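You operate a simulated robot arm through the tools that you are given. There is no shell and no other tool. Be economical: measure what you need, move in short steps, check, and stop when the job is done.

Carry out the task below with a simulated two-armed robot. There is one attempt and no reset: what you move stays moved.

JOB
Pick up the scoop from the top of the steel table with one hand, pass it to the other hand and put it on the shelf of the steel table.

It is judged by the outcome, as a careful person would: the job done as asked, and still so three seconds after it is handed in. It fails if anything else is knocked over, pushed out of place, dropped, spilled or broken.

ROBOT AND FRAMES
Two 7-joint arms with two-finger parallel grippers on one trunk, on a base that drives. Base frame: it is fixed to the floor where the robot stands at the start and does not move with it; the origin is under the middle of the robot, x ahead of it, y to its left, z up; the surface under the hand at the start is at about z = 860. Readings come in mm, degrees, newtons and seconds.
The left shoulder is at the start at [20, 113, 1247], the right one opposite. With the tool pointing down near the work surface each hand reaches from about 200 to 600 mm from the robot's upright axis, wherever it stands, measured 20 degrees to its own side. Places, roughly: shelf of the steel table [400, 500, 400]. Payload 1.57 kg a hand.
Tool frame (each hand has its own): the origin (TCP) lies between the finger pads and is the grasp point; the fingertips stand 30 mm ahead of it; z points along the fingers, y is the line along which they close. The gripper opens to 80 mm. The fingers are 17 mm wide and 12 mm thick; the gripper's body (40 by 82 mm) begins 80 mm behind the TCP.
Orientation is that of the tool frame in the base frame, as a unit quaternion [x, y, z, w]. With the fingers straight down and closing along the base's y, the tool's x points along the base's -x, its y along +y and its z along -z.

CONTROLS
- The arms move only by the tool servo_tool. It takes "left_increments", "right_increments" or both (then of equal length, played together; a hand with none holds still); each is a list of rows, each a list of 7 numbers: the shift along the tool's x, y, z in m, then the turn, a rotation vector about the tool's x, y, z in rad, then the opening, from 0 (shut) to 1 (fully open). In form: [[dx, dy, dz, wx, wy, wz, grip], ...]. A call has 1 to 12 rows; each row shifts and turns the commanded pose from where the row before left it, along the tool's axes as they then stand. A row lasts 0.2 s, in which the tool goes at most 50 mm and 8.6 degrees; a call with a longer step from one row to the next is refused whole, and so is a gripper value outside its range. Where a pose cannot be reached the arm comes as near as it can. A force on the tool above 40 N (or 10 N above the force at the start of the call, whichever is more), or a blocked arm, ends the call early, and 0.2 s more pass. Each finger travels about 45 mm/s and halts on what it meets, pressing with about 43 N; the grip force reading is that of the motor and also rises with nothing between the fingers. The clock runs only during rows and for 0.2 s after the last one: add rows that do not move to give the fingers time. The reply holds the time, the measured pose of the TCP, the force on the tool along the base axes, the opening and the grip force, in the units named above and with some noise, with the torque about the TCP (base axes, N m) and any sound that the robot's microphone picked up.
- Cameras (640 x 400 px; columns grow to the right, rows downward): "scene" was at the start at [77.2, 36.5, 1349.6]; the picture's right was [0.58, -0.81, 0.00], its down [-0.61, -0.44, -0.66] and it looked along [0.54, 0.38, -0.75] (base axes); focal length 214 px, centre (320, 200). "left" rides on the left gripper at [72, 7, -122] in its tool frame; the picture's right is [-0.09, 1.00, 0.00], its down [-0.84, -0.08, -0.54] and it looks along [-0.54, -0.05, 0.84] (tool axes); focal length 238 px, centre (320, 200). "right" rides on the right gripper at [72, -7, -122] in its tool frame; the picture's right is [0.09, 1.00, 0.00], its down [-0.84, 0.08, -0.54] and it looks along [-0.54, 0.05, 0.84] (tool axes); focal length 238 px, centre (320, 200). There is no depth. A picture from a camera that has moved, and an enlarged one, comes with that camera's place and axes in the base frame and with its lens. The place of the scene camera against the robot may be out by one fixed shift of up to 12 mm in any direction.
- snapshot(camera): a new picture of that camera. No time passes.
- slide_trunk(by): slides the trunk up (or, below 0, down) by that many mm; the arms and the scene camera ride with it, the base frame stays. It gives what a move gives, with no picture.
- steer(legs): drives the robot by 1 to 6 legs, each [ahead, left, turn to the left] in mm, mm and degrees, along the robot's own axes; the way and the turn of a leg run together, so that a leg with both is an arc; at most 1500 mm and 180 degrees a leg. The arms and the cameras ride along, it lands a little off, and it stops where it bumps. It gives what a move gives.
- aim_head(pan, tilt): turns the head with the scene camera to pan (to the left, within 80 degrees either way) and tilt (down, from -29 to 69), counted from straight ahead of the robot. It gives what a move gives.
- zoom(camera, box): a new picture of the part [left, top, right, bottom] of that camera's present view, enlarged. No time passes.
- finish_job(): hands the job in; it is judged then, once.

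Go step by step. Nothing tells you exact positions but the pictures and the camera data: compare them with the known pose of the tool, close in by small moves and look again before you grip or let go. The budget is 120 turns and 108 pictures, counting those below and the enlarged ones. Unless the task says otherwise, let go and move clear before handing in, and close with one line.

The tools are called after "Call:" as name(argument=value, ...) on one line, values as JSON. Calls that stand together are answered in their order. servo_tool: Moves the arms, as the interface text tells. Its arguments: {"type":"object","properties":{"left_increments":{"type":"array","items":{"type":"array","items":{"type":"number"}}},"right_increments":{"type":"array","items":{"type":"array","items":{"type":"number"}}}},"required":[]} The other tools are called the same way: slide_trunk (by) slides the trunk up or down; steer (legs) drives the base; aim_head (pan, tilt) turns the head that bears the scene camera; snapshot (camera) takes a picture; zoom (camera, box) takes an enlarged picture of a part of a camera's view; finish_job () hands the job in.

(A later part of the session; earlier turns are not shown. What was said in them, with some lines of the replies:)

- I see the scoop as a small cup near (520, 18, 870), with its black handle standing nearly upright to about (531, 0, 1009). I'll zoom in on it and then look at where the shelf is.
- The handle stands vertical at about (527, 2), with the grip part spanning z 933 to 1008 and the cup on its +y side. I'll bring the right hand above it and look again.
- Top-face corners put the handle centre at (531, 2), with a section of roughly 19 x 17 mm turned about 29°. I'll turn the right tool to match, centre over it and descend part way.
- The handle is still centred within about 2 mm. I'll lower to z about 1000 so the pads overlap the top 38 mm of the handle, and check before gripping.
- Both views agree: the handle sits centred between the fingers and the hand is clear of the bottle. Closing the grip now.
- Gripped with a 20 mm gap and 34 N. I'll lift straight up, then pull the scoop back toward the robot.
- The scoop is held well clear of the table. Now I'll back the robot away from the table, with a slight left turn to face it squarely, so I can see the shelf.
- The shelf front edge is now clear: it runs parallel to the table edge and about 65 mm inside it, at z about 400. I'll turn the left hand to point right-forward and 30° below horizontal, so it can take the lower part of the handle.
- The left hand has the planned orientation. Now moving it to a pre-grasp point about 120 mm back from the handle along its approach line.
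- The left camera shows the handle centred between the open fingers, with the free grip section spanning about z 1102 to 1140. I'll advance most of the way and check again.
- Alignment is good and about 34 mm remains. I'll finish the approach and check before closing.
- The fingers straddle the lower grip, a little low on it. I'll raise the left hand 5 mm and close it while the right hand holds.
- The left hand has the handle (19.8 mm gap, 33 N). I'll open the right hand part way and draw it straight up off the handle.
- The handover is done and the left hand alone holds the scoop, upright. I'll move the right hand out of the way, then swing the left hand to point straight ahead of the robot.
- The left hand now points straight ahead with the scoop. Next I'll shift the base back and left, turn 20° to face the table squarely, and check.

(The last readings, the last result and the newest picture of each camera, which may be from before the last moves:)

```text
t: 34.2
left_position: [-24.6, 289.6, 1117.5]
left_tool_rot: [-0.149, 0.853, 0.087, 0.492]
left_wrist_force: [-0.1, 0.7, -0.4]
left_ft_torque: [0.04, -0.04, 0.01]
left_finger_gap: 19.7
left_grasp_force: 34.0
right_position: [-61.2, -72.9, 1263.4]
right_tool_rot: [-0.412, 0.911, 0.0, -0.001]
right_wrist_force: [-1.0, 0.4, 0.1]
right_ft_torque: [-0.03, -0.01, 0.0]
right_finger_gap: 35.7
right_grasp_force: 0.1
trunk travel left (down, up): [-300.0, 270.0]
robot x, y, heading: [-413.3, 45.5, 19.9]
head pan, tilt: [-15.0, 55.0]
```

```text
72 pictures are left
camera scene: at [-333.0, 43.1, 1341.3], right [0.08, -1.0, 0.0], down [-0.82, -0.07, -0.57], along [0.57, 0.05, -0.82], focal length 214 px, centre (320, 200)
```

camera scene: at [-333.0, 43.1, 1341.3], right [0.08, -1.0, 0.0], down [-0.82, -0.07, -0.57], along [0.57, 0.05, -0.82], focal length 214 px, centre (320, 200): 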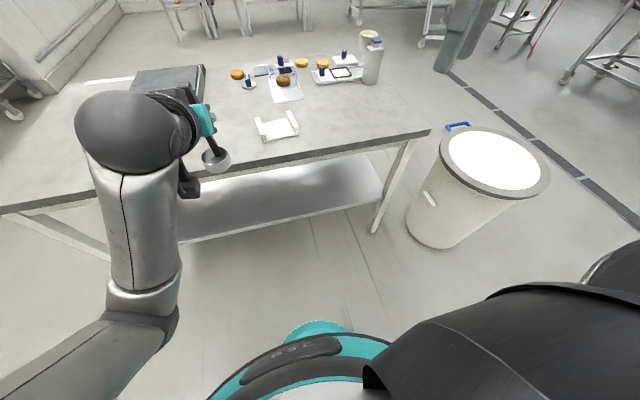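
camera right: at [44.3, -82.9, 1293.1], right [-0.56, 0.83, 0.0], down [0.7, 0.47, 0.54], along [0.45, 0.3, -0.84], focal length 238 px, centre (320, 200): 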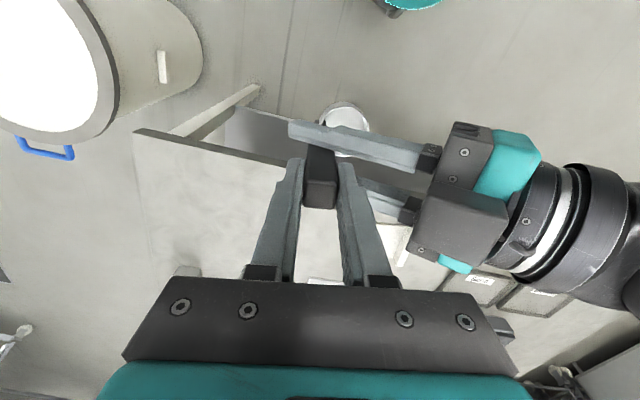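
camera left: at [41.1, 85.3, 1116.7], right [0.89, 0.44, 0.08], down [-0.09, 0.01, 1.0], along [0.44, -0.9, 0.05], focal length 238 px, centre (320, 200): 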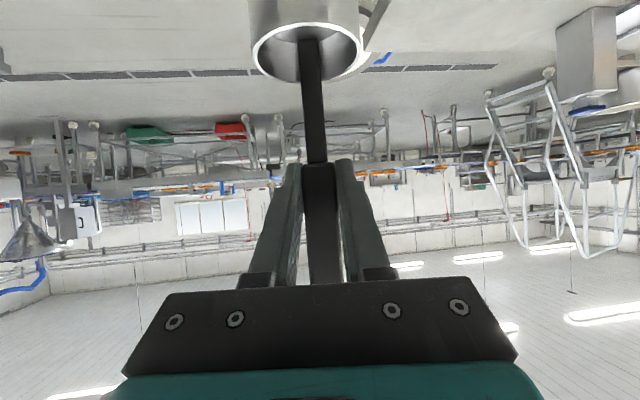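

The robot is square to the table with the scoop well clear of the edge. Lowering the trunk by 300 mm now.

Call:
slide_trunk(by=-300)

Call:
snapshot(camera="scene")

```text
t: 37.2
left_position: [-23.6, 289.1, 817.7]
left_tool_rot: [-0.149, 0.853, 0.087, 0.493]
left_wrist_force: [0.2, 0.1, 0.3]
left_ft_torque: [0.01, -0.02, 0.0]
left_finger_gap: 19.8
left_grasp_force: 33.2
right_position: [-61.5, -71.6, 963.2]
right_tool_rot: [-0.411, 0.912, 0.0, 0.0]
right_wrist_force: [0.2, 0.1, -0.6]
right_ft_torque: [-0.03, 0.03, 0.0]
right_finger_gap: 35.9
right_grasp_force: 0.2
trunk travel left (down, up): [0.0, 570.0]
robot x, y, heading: [-419.6, 44.2, 19.9]
head pan, tilt: [-15.0, 55.0]
```

```text
71 pictures are left
camera scene: at [-333.1, 43.0, 1041.3], right [0.08, -1.0, 0.0], down [-0.82, -0.07, -0.57], along [0.57, 0.05, -0.82], focal length 214 px, centre (320, 200)
```

scene: 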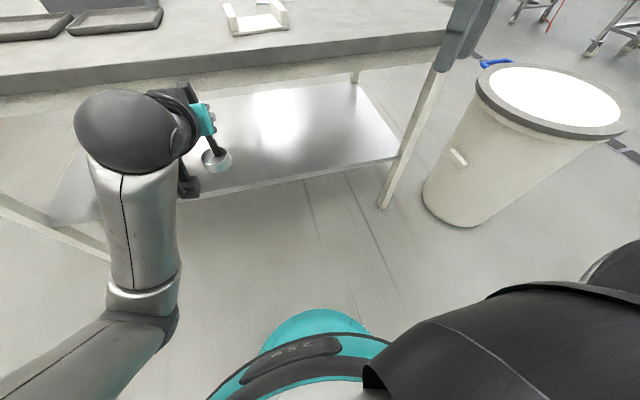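

There is clear space below the hand and the shelf shows clearly. I'll lower the left arm about 270 mm, to a height between shelf and tabletop, while still outside the table.

Call:
servo_tool(left_increments=[[0.0236, 0, 0.0137, 0, 0, 0, 0], [0.0236, 0, 0.0137, 0, 0, 0, 0], [0.0236, 0, 0.0137, 0, 0, 0, 0], [0.0236, 0, 0.0137, 0, 0, 0, 0], [0.0236, 0, 0.0137, 0, 0, 0, 0], [0.0236, 0, 0.0137, 0, 0, 0, 0], [0.0236, 0, 0.0137, 0, 0, 0, 0], [0.0236, 0, 0.0137, 0, 0, 0, 0], [0.0236, 0, 0.0137, 0, 0, 0, 0], [0.0236, 0, 0.0137, 0, 0, 0, 0], [0, 0, 0, 0, 0, 0, 0]])

Call:
snapshot(camera="scene")

Call:
snapshot(camera="left")

```text
t: 39.6
left_position: [-23.6, 291.8, 545.2]
left_tool_rot: [-0.149, 0.853, 0.088, 0.493]
left_wrist_force: [-0.1, -0.1, -0.3]
left_ft_torque: [0.02, -0.07, 0.01]
left_finger_gap: 19.6
left_grasp_force: 33.2
right_position: [-61.4, -71.8, 963.5]
right_tool_rot: [-0.411, 0.911, 0.0, 0.0]
right_wrist_force: [0.5, -0.2, -0.5]
right_ft_torque: [-0.03, 0.03, 0.04]
right_finger_gap: 36.2
right_grasp_force: 0.0
trunk travel left (down, up): [0.0, 570.0]
robot x, y, heading: [-417.9, 41.9, 19.6]
head pan, tilt: [-15.0, 55.0]
```

```text
70 pictures are left
camera scene: at [-333.0, 43.0, 1041.2], right [0.08, -1.0, 0.0], down [-0.82, -0.07, -0.57], along [0.57, 0.05, -0.82], focal length 214 px, centre (320, 200)
```

scene: 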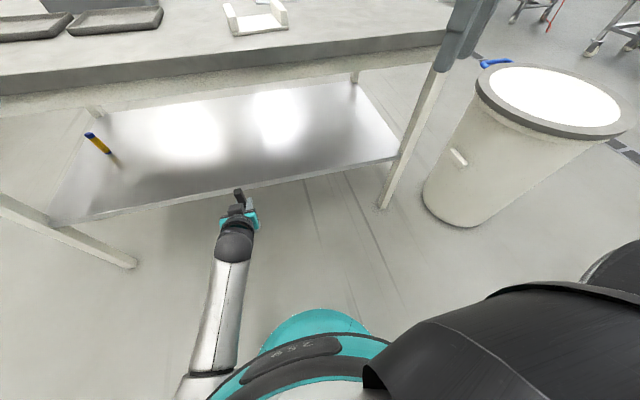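

```text
69 pictures are left
camera left: at [-158.3, 249.9, 543.1], right [-0.29, 0.95, 0.08], down [-0.02, -0.09, 1.0], along [0.96, 0.29, 0.05], focal length 238 px, centre (320, 200)
```

left: 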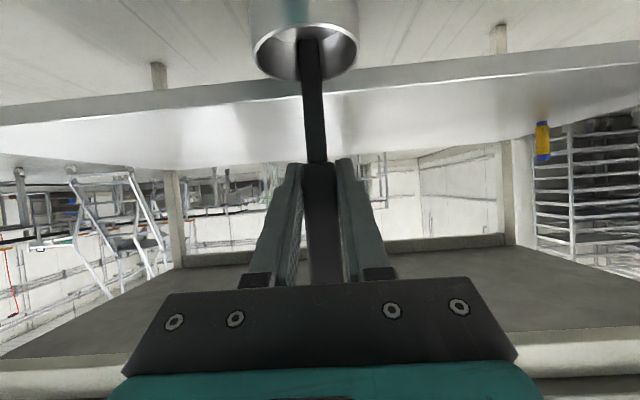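

The only thing on the shelf is a yellow-blue item at its far left end, far from my target. I'll drive forward in two stages so the scoop passes between the shelf and the underside of the table.

Call:
steer(legs=[[160, 0, 0]])

Call:
snapshot(camera="left")

Call:
aim_head(pan=10, tilt=60)

Call:
snapshot(camera="scene")

```text
t: 41.1
left_position: [130.4, 347.7, 545.4]
left_tool_rot: [-0.148, 0.853, 0.087, 0.492]
left_wrist_force: [0.6, 0.9, -0.1]
left_ft_torque: [0.01, 0.02, 0.02]
left_finger_gap: 19.6
left_grasp_force: 33.7
right_position: [90.7, -18.1, 964.5]
right_tool_rot: [-0.411, 0.912, 0.0, 0.0]
right_wrist_force: [0.3, 0.0, -0.4]
right_ft_torque: [-0.01, -0.01, 0.0]
right_finger_gap: 36.1
right_grasp_force: 0.1
trunk travel left (down, up): [0.0, 570.0]
robot x, y, heading: [-264.1, 97.7, 20.0]
head pan, tilt: [-15.0, 55.0]
```

```text
68 pictures are left
camera left: at [-4.6, 305.1, 543.5], right [-0.29, 0.95, 0.08], down [-0.02, -0.09, 1.0], along [0.96, 0.29, 0.05], focal length 238 px, centre (320, 200)
```

left: 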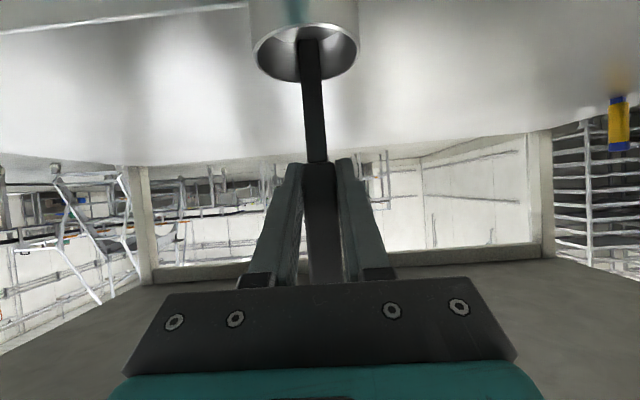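

```text
t: 42.0
left_position: [130.5, 347.0, 546.4]
left_tool_rot: [-0.148, 0.853, 0.087, 0.492]
left_wrist_force: [0.2, 0.6, 0.1]
left_ft_torque: [-0.03, -0.04, 0.04]
left_finger_gap: 19.5
left_grasp_force: 33.6
right_position: [92.1, -18.0, 963.9]
right_tool_rot: [-0.412, 0.911, 0.0, 0.0]
right_wrist_force: [-0.1, -0.8, 0.7]
right_ft_torque: [0.02, 0.01, -0.02]
right_finger_gap: 36.2
right_grasp_force: 0.1
trunk travel left (down, up): [0.0, 570.0]
robot x, y, heading: [-266.3, 98.0, 19.8]
head pan, tilt: [10.0, 60.0]
```

```text
67 pictures are left
camera scene: at [-193.2, 125.3, 1035.2], right [0.5, -0.87, 0.0], down [-0.75, -0.43, -0.5], along [0.43, 0.25, -0.87], focal length 214 px, centre (320, 200)
```

scene: 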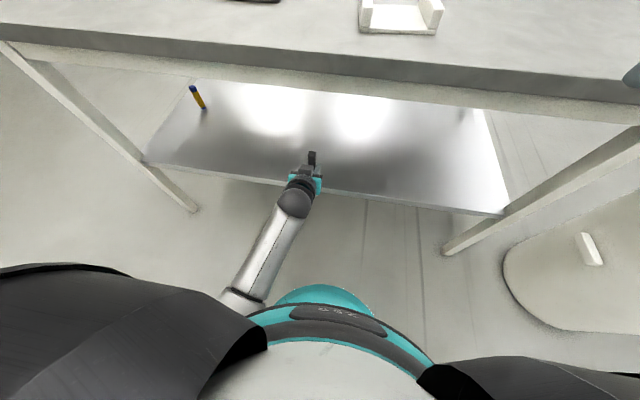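

The scoop is level with the table edge and above the shelf plane with clearance all round. Driving the remaining 145 mm.

Call:
steer(legs=[[145, 0, 0]])

Call:
snapshot(camera="left")

Call:
snapshot(camera="scene")

```text
t: 43.3
left_position: [263.0, 394.3, 544.5]
left_tool_rot: [-0.147, 0.853, 0.086, 0.493]
left_wrist_force: [-0.2, -0.8, -0.4]
left_ft_torque: [0.02, -0.02, -0.03]
left_finger_gap: 19.7
left_grasp_force: 33.7
right_position: [224.1, 29.3, 963.3]
right_tool_rot: [-0.411, 0.912, 0.0, 0.0]
right_wrist_force: [-0.5, 0.5, 0.5]
right_ft_torque: [-0.01, 0.02, -0.01]
right_finger_gap: 36.1
right_grasp_force: 0.0
trunk travel left (down, up): [0.0, 570.0]
robot x, y, heading: [-131.6, 148.5, 19.7]
head pan, tilt: [10.0, 60.0]
```

```text
66 pictures are left
camera left: at [128.5, 352.0, 543.5], right [-0.29, 0.95, 0.08], down [-0.02, -0.09, 1.0], along [0.96, 0.29, 0.05], focal length 238 px, centre (320, 200)
```

left: 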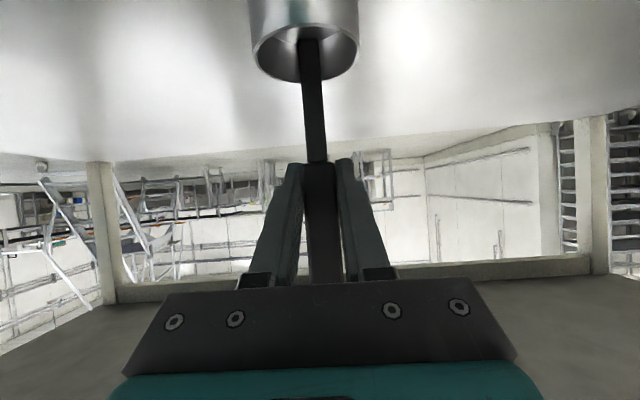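

```text
65 pictures are left
camera scene: at [-60.6, 172.6, 1035.2], right [0.49, -0.87, 0.0], down [-0.75, -0.43, -0.5], along [0.43, 0.25, -0.87], focal length 214 px, centre (320, 200)
```

scene: 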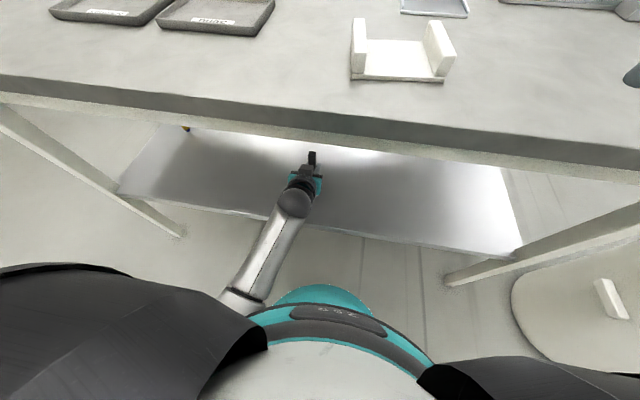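

The scoop is over the shelf, with the handle about 100 mm inside its front edge. I'll lower it slowly, watching the force.

Call:
servo_tool(left_increments=[[0.0087, 0, 0.005, 0, 0, 0, 0], [0.0087, 0, 0.005, 0, 0, 0, 0], [0.0087, 0, 0.005, 0, 0, 0, 0], [0.0087, 0, 0.005, 0, 0, 0, 0], [0, 0, 0, 0, 0, 0, 0]])

Call:
snapshot(camera="left")

Call:
zoom(camera="scene", box=[220, 110, 400, 260])

```text
t: 44.5
left_position: [266.5, 394.5, 510.7]
left_tool_rot: [-0.148, 0.85, 0.087, 0.498]
left_wrist_force: [-1.1, 2.2, 19.7]
left_ft_torque: [-0.18, 0.39, -0.03]
left_finger_gap: 19.6
left_grasp_force: 34.0
right_position: [224.2, 28.7, 964.2]
right_tool_rot: [-0.411, 0.912, 0.001, 0.001]
right_wrist_force: [1.2, -0.5, 0.2]
right_ft_torque: [-0.03, 0.01, 0.0]
right_finger_gap: 35.9
right_grasp_force: 0.1
trunk travel left (down, up): [0.0, 570.0]
robot x, y, heading: [-133.9, 145.6, 19.7]
head pan, tilt: [10.0, 60.0]
```

```text
64 pictures are left
camera left: at [130.2, 353.1, 506.4], right [-0.29, 0.95, 0.08], down [-0.04, -0.1, 0.99], along [0.96, 0.29, 0.06], focal length 238 px, centre (320, 200)
```

left: 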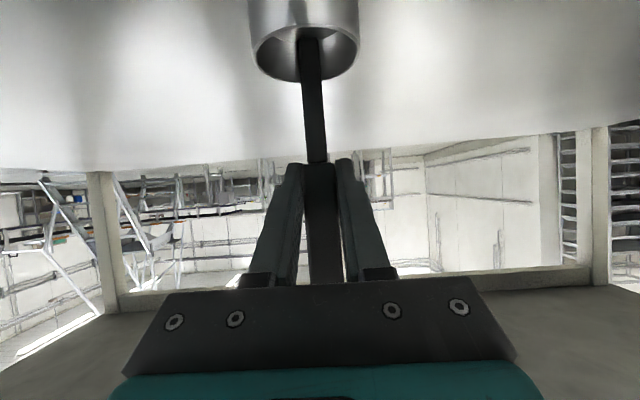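

```text
2.67 times, centred on (310, 185) of scene
camera zoom: at [-61.4, 172.2, 1035.5], right [0.49, -0.87, 0.0], down [-0.75, -0.43, -0.5], along [0.44, 0.25, -0.87], focal length 572 px, centre (347, 240)
```

zoom: 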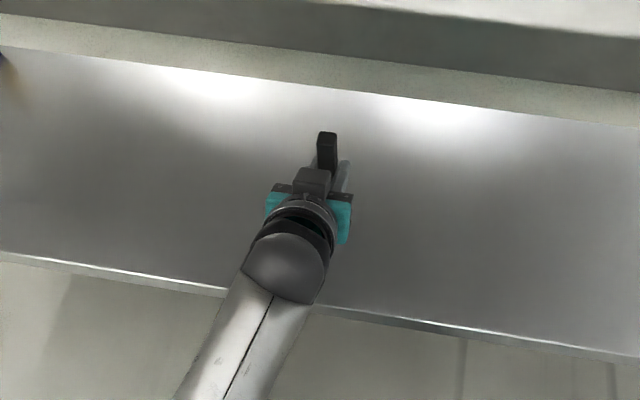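

Contact: 20 N upward, and the torque places it about 20 mm behind the TCP, right under the cup, so the cup is on the shelf. I'll ease up a few millimetres to take off the press before letting go.

Call:
servo_tool(left_increments=[[-0.0026, 0, -0.0015, 0, 0, 0, 0], [-0.0017, 0, -0.001, 0, 0, 0, 0], [0, 0, 0, 0, 0, 0, 0]])

```text
t: 45.3
left_position: [263.0, 393.9, 510.3]
left_tool_rot: [-0.149, 0.853, 0.088, 0.492]
left_wrist_force: [2.6, -0.6, 7.3]
left_ft_torque: [-0.06, -0.34, 0.02]
left_finger_gap: 19.6
left_grasp_force: 33.3
right_position: [223.4, 29.9, 964.0]
right_tool_rot: [-0.41, 0.912, 0.0, -0.001]
right_wrist_force: [0.6, -0.1, 0.5]
right_ft_torque: [-0.02, -0.01, -0.01]
right_finger_gap: 36.2
right_grasp_force: 0.0
trunk travel left (down, up): [0.0, 570.0]
robot x, y, heading: [-132.9, 147.1, 19.5]
head pan, tilt: [10.0, 60.0]
```

Call:
servo_tool(left_increments=[[-0.0013, 0, -0.00075, 0, 0, 0, 0], [0, 0, 0, 0, 0, 0, 0]])

Call:
snapshot(camera="left")

```text
t: 45.9
left_position: [262.4, 394.8, 511.0]
left_tool_rot: [-0.148, 0.855, 0.087, 0.49]
left_wrist_force: [-0.3, -0.4, -1.2]
left_ft_torque: [-0.04, -0.03, 0.03]
left_finger_gap: 19.4
left_grasp_force: 33.4
right_position: [224.2, 29.9, 963.1]
right_tool_rot: [-0.411, 0.912, 0.0, 0.0]
right_wrist_force: [0.2, -0.6, 0.4]
right_ft_torque: [-0.01, 0.01, -0.02]
right_finger_gap: 36.1
right_grasp_force: 0.0
trunk travel left (down, up): [0.0, 570.0]
robot x, y, heading: [-133.2, 147.8, 19.7]
head pan, tilt: [10.0, 60.0]
```

```text
62 pictures are left
camera left: at [127.3, 352.6, 509.1], right [-0.29, 0.95, 0.08], down [-0.02, -0.09, 1.0], along [0.96, 0.29, 0.04], focal length 238 px, centre (320, 200)
```

left: 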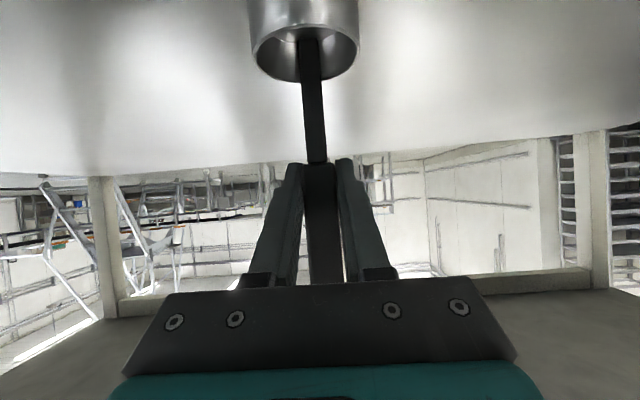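

The load is off; only the scoop's own weight is on the hand. I'll lower 1.5 mm, open slowly, and check.

Call:
servo_tool(left_increments=[[0.0013, 0, 0.00075, 0, 0, 0, 0], [0, 0, 0, 0, 0, 0, 0], [0, 0, 0, 0, 0, 0, 0.28], [0, 0, 0, 0, 0, 0, 0.34], [0, 0, 0, 0, 0, 0, 0.4], [0, 0, 0, 0, 0, 0, 0.55], [0, 0, 0, 0, 0, 0, 0.75], [0, 0, 0, 0, 0, 0, 1], [0, 0, 0, 0, 0, 0, 1], [0, 0, 0, 0, 0, 0, 1]])

Call:
snapshot(camera="left")

```text
t: 48.1
left_position: [263.6, 393.3, 510.8]
left_tool_rot: [-0.147, 0.854, 0.085, 0.492]
left_wrist_force: [0.1, 0.5, 0.1]
left_ft_torque: [0.0, -0.01, -0.01]
left_finger_gap: 80.0
left_grasp_force: 0.1
right_position: [224.5, 28.1, 963.5]
right_tool_rot: [-0.411, 0.912, 0.0, 0.0]
right_wrist_force: [0.2, 0.8, 0.1]
right_ft_torque: [0.0, 0.03, 0.03]
right_finger_gap: 36.0
right_grasp_force: 0.0
trunk travel left (down, up): [0.0, 570.0]
robot x, y, heading: [-129.9, 146.1, 19.5]
head pan, tilt: [10.0, 60.0]
```

```text
61 pictures are left
camera left: at [128.4, 352.6, 508.5], right [-0.29, 0.95, 0.08], down [-0.02, -0.09, 1.0], along [0.96, 0.29, 0.05], focal length 238 px, centre (320, 200)
```

left: 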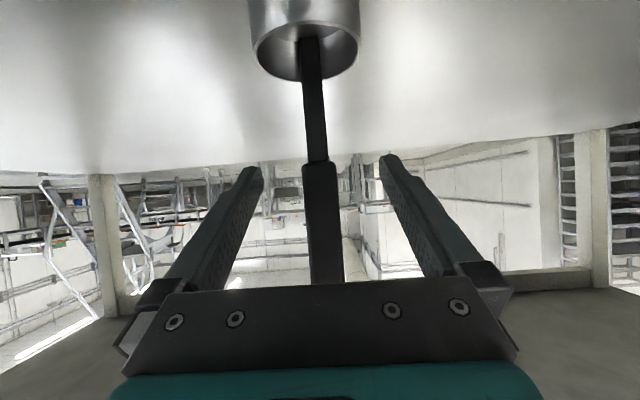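

The scoop stands on its own, upright. I'll withdraw the left hand straight back along its axis, with no sideways motion.

Call:
servo_tool(left_increments=[[0, 0, -0.01, 0, 0, 0, 1], [0, 0, -0.015, 0, 0, 0, 1], [0, 0, -0.02, 0, 0, 0, 1], [0, 0, -0.025, 0, 0, 0, 1], [0, 0, -0.025, 0, 0, 0, 1], [0, 0, 0, 0, 0, 0, 1]])

Call:
snapshot(camera="left")

Call:
snapshot(camera="scene")

```text
t: 49.5
left_position: [188.0, 366.2, 559.0]
left_tool_rot: [-0.147, 0.854, 0.086, 0.492]
left_wrist_force: [-0.1, 0.4, 0.2]
left_ft_torque: [0.03, -0.01, -0.01]
left_finger_gap: 80.0
left_grasp_force: 0.2
right_position: [224.0, 29.3, 964.2]
right_tool_rot: [-0.411, 0.912, -0.001, -0.001]
right_wrist_force: [0.5, -0.4, -0.7]
right_ft_torque: [0.0, 0.0, 0.0]
right_finger_gap: 35.7
right_grasp_force: 0.1
trunk travel left (down, up): [0.0, 570.0]
robot x, y, heading: [-135.4, 144.8, 19.5]
head pan, tilt: [10.0, 60.0]
```

```text
60 pictures are left
camera left: at [50.8, 325.1, 557.0], right [-0.29, 0.95, 0.08], down [-0.02, -0.09, 1.0], along [0.96, 0.29, 0.05], focal length 238 px, centre (320, 200)
```

left: 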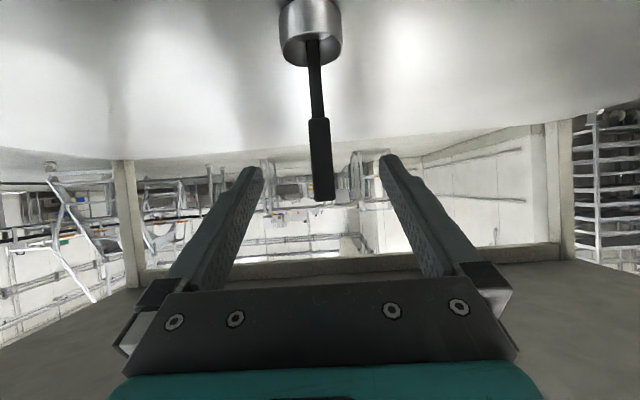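

```text
59 pictures are left
camera scene: at [-60.6, 172.6, 1035.2], right [0.49, -0.87, 0.0], down [-0.75, -0.43, -0.5], along [0.43, 0.25, -0.87], focal length 214 px, centre (320, 200)
```

scene: 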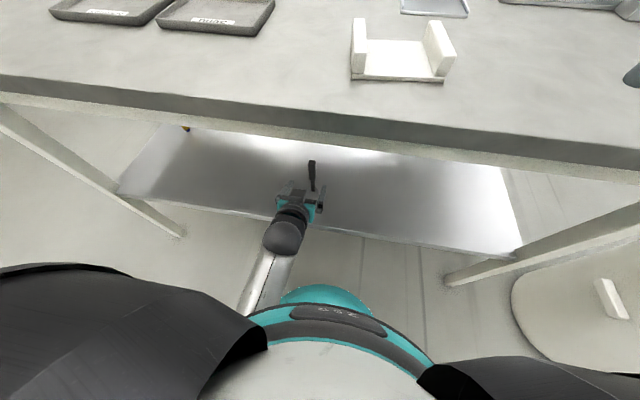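

The scoop is upright and free of the hand. I'll back the base straight out so nothing is under the table and take a final look.

Call:
steer(legs=[[-250, 0, 0]])

Call:
aim_head(pan=5, tilt=45)

Call:
snapshot(camera="scene")

Call:
snapshot(camera="left")

```text
t: 51.3
left_position: [-50.9, 283.2, 559.4]
left_tool_rot: [-0.151, 0.853, 0.088, 0.492]
left_wrist_force: [0.3, 0.5, -0.5]
left_ft_torque: [-0.03, -0.01, 0.0]
left_finger_gap: 79.8
left_grasp_force: 0.1
right_position: [-12.8, -53.1, 964.9]
right_tool_rot: [-0.415, 0.91, 0.0, 0.0]
right_wrist_force: [0.1, 0.7, 0.8]
right_ft_torque: [-0.02, 0.02, -0.02]
right_finger_gap: 36.1
right_grasp_force: 0.0
trunk travel left (down, up): [0.0, 570.0]
robot x, y, heading: [-367.8, 61.1, 19.9]
head pan, tilt: [10.0, 60.0]
```

```text
t: 52.1
left_position: [-50.9, 281.9, 559.3]
left_tool_rot: [-0.15, 0.853, 0.088, 0.492]
left_wrist_force: [0.0, -0.1, -0.5]
left_ft_torque: [-0.02, 0.01, -0.01]
left_finger_gap: 80.3
left_grasp_force: 0.1
right_position: [-12.6, -53.8, 962.8]
right_tool_rot: [-0.414, 0.91, 0.001, 0.0]
right_wrist_force: [0.6, -0.1, -0.6]
right_ft_torque: [-0.01, -0.01, 0.02]
right_finger_gap: 36.0
right_grasp_force: 0.1
trunk travel left (down, up): [0.0, 570.0]
robot x, y, heading: [-368.3, 57.6, 20.1]
head pan, tilt: [5.0, 45.0]
```

```text
58 pictures are left
camera scene: at [-282.1, 88.6, 1054.6], right [0.42, -0.91, 0.0], down [-0.64, -0.3, -0.71], along [0.64, 0.3, -0.71], focal length 214 px, centre (320, 200)
```

scene: 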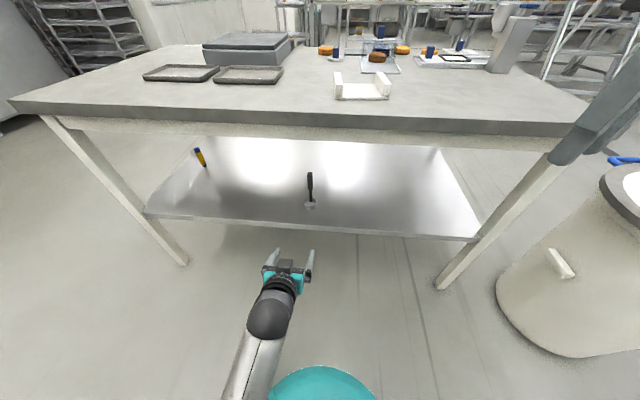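

```text
57 pictures are left
camera left: at [-187.4, 241.0, 556.8], right [-0.3, 0.95, 0.08], down [-0.02, -0.09, 1.0], along [0.95, 0.3, 0.05], focal length 238 px, centre (320, 200)
```

left: 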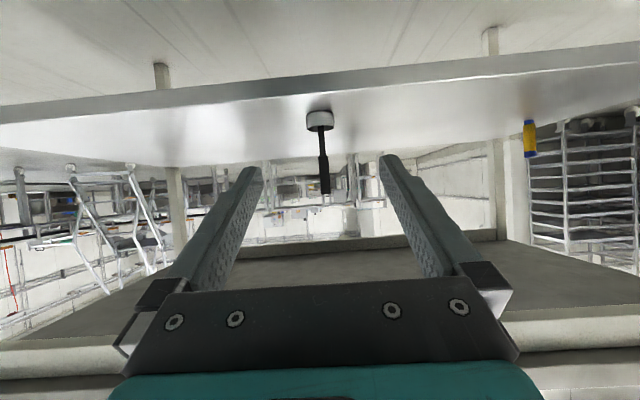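

The scoop stands upright on the shelf, both hands are clear, and everything else looks undisturbed. Handing in now.

Call:
finish_job()

```text
The job is handed in.
```

The scoop was picked up with the right hand, passed to the left, and now stands upright on the steel table's shelf; nothing else appeared disturbed when I handed the job in.
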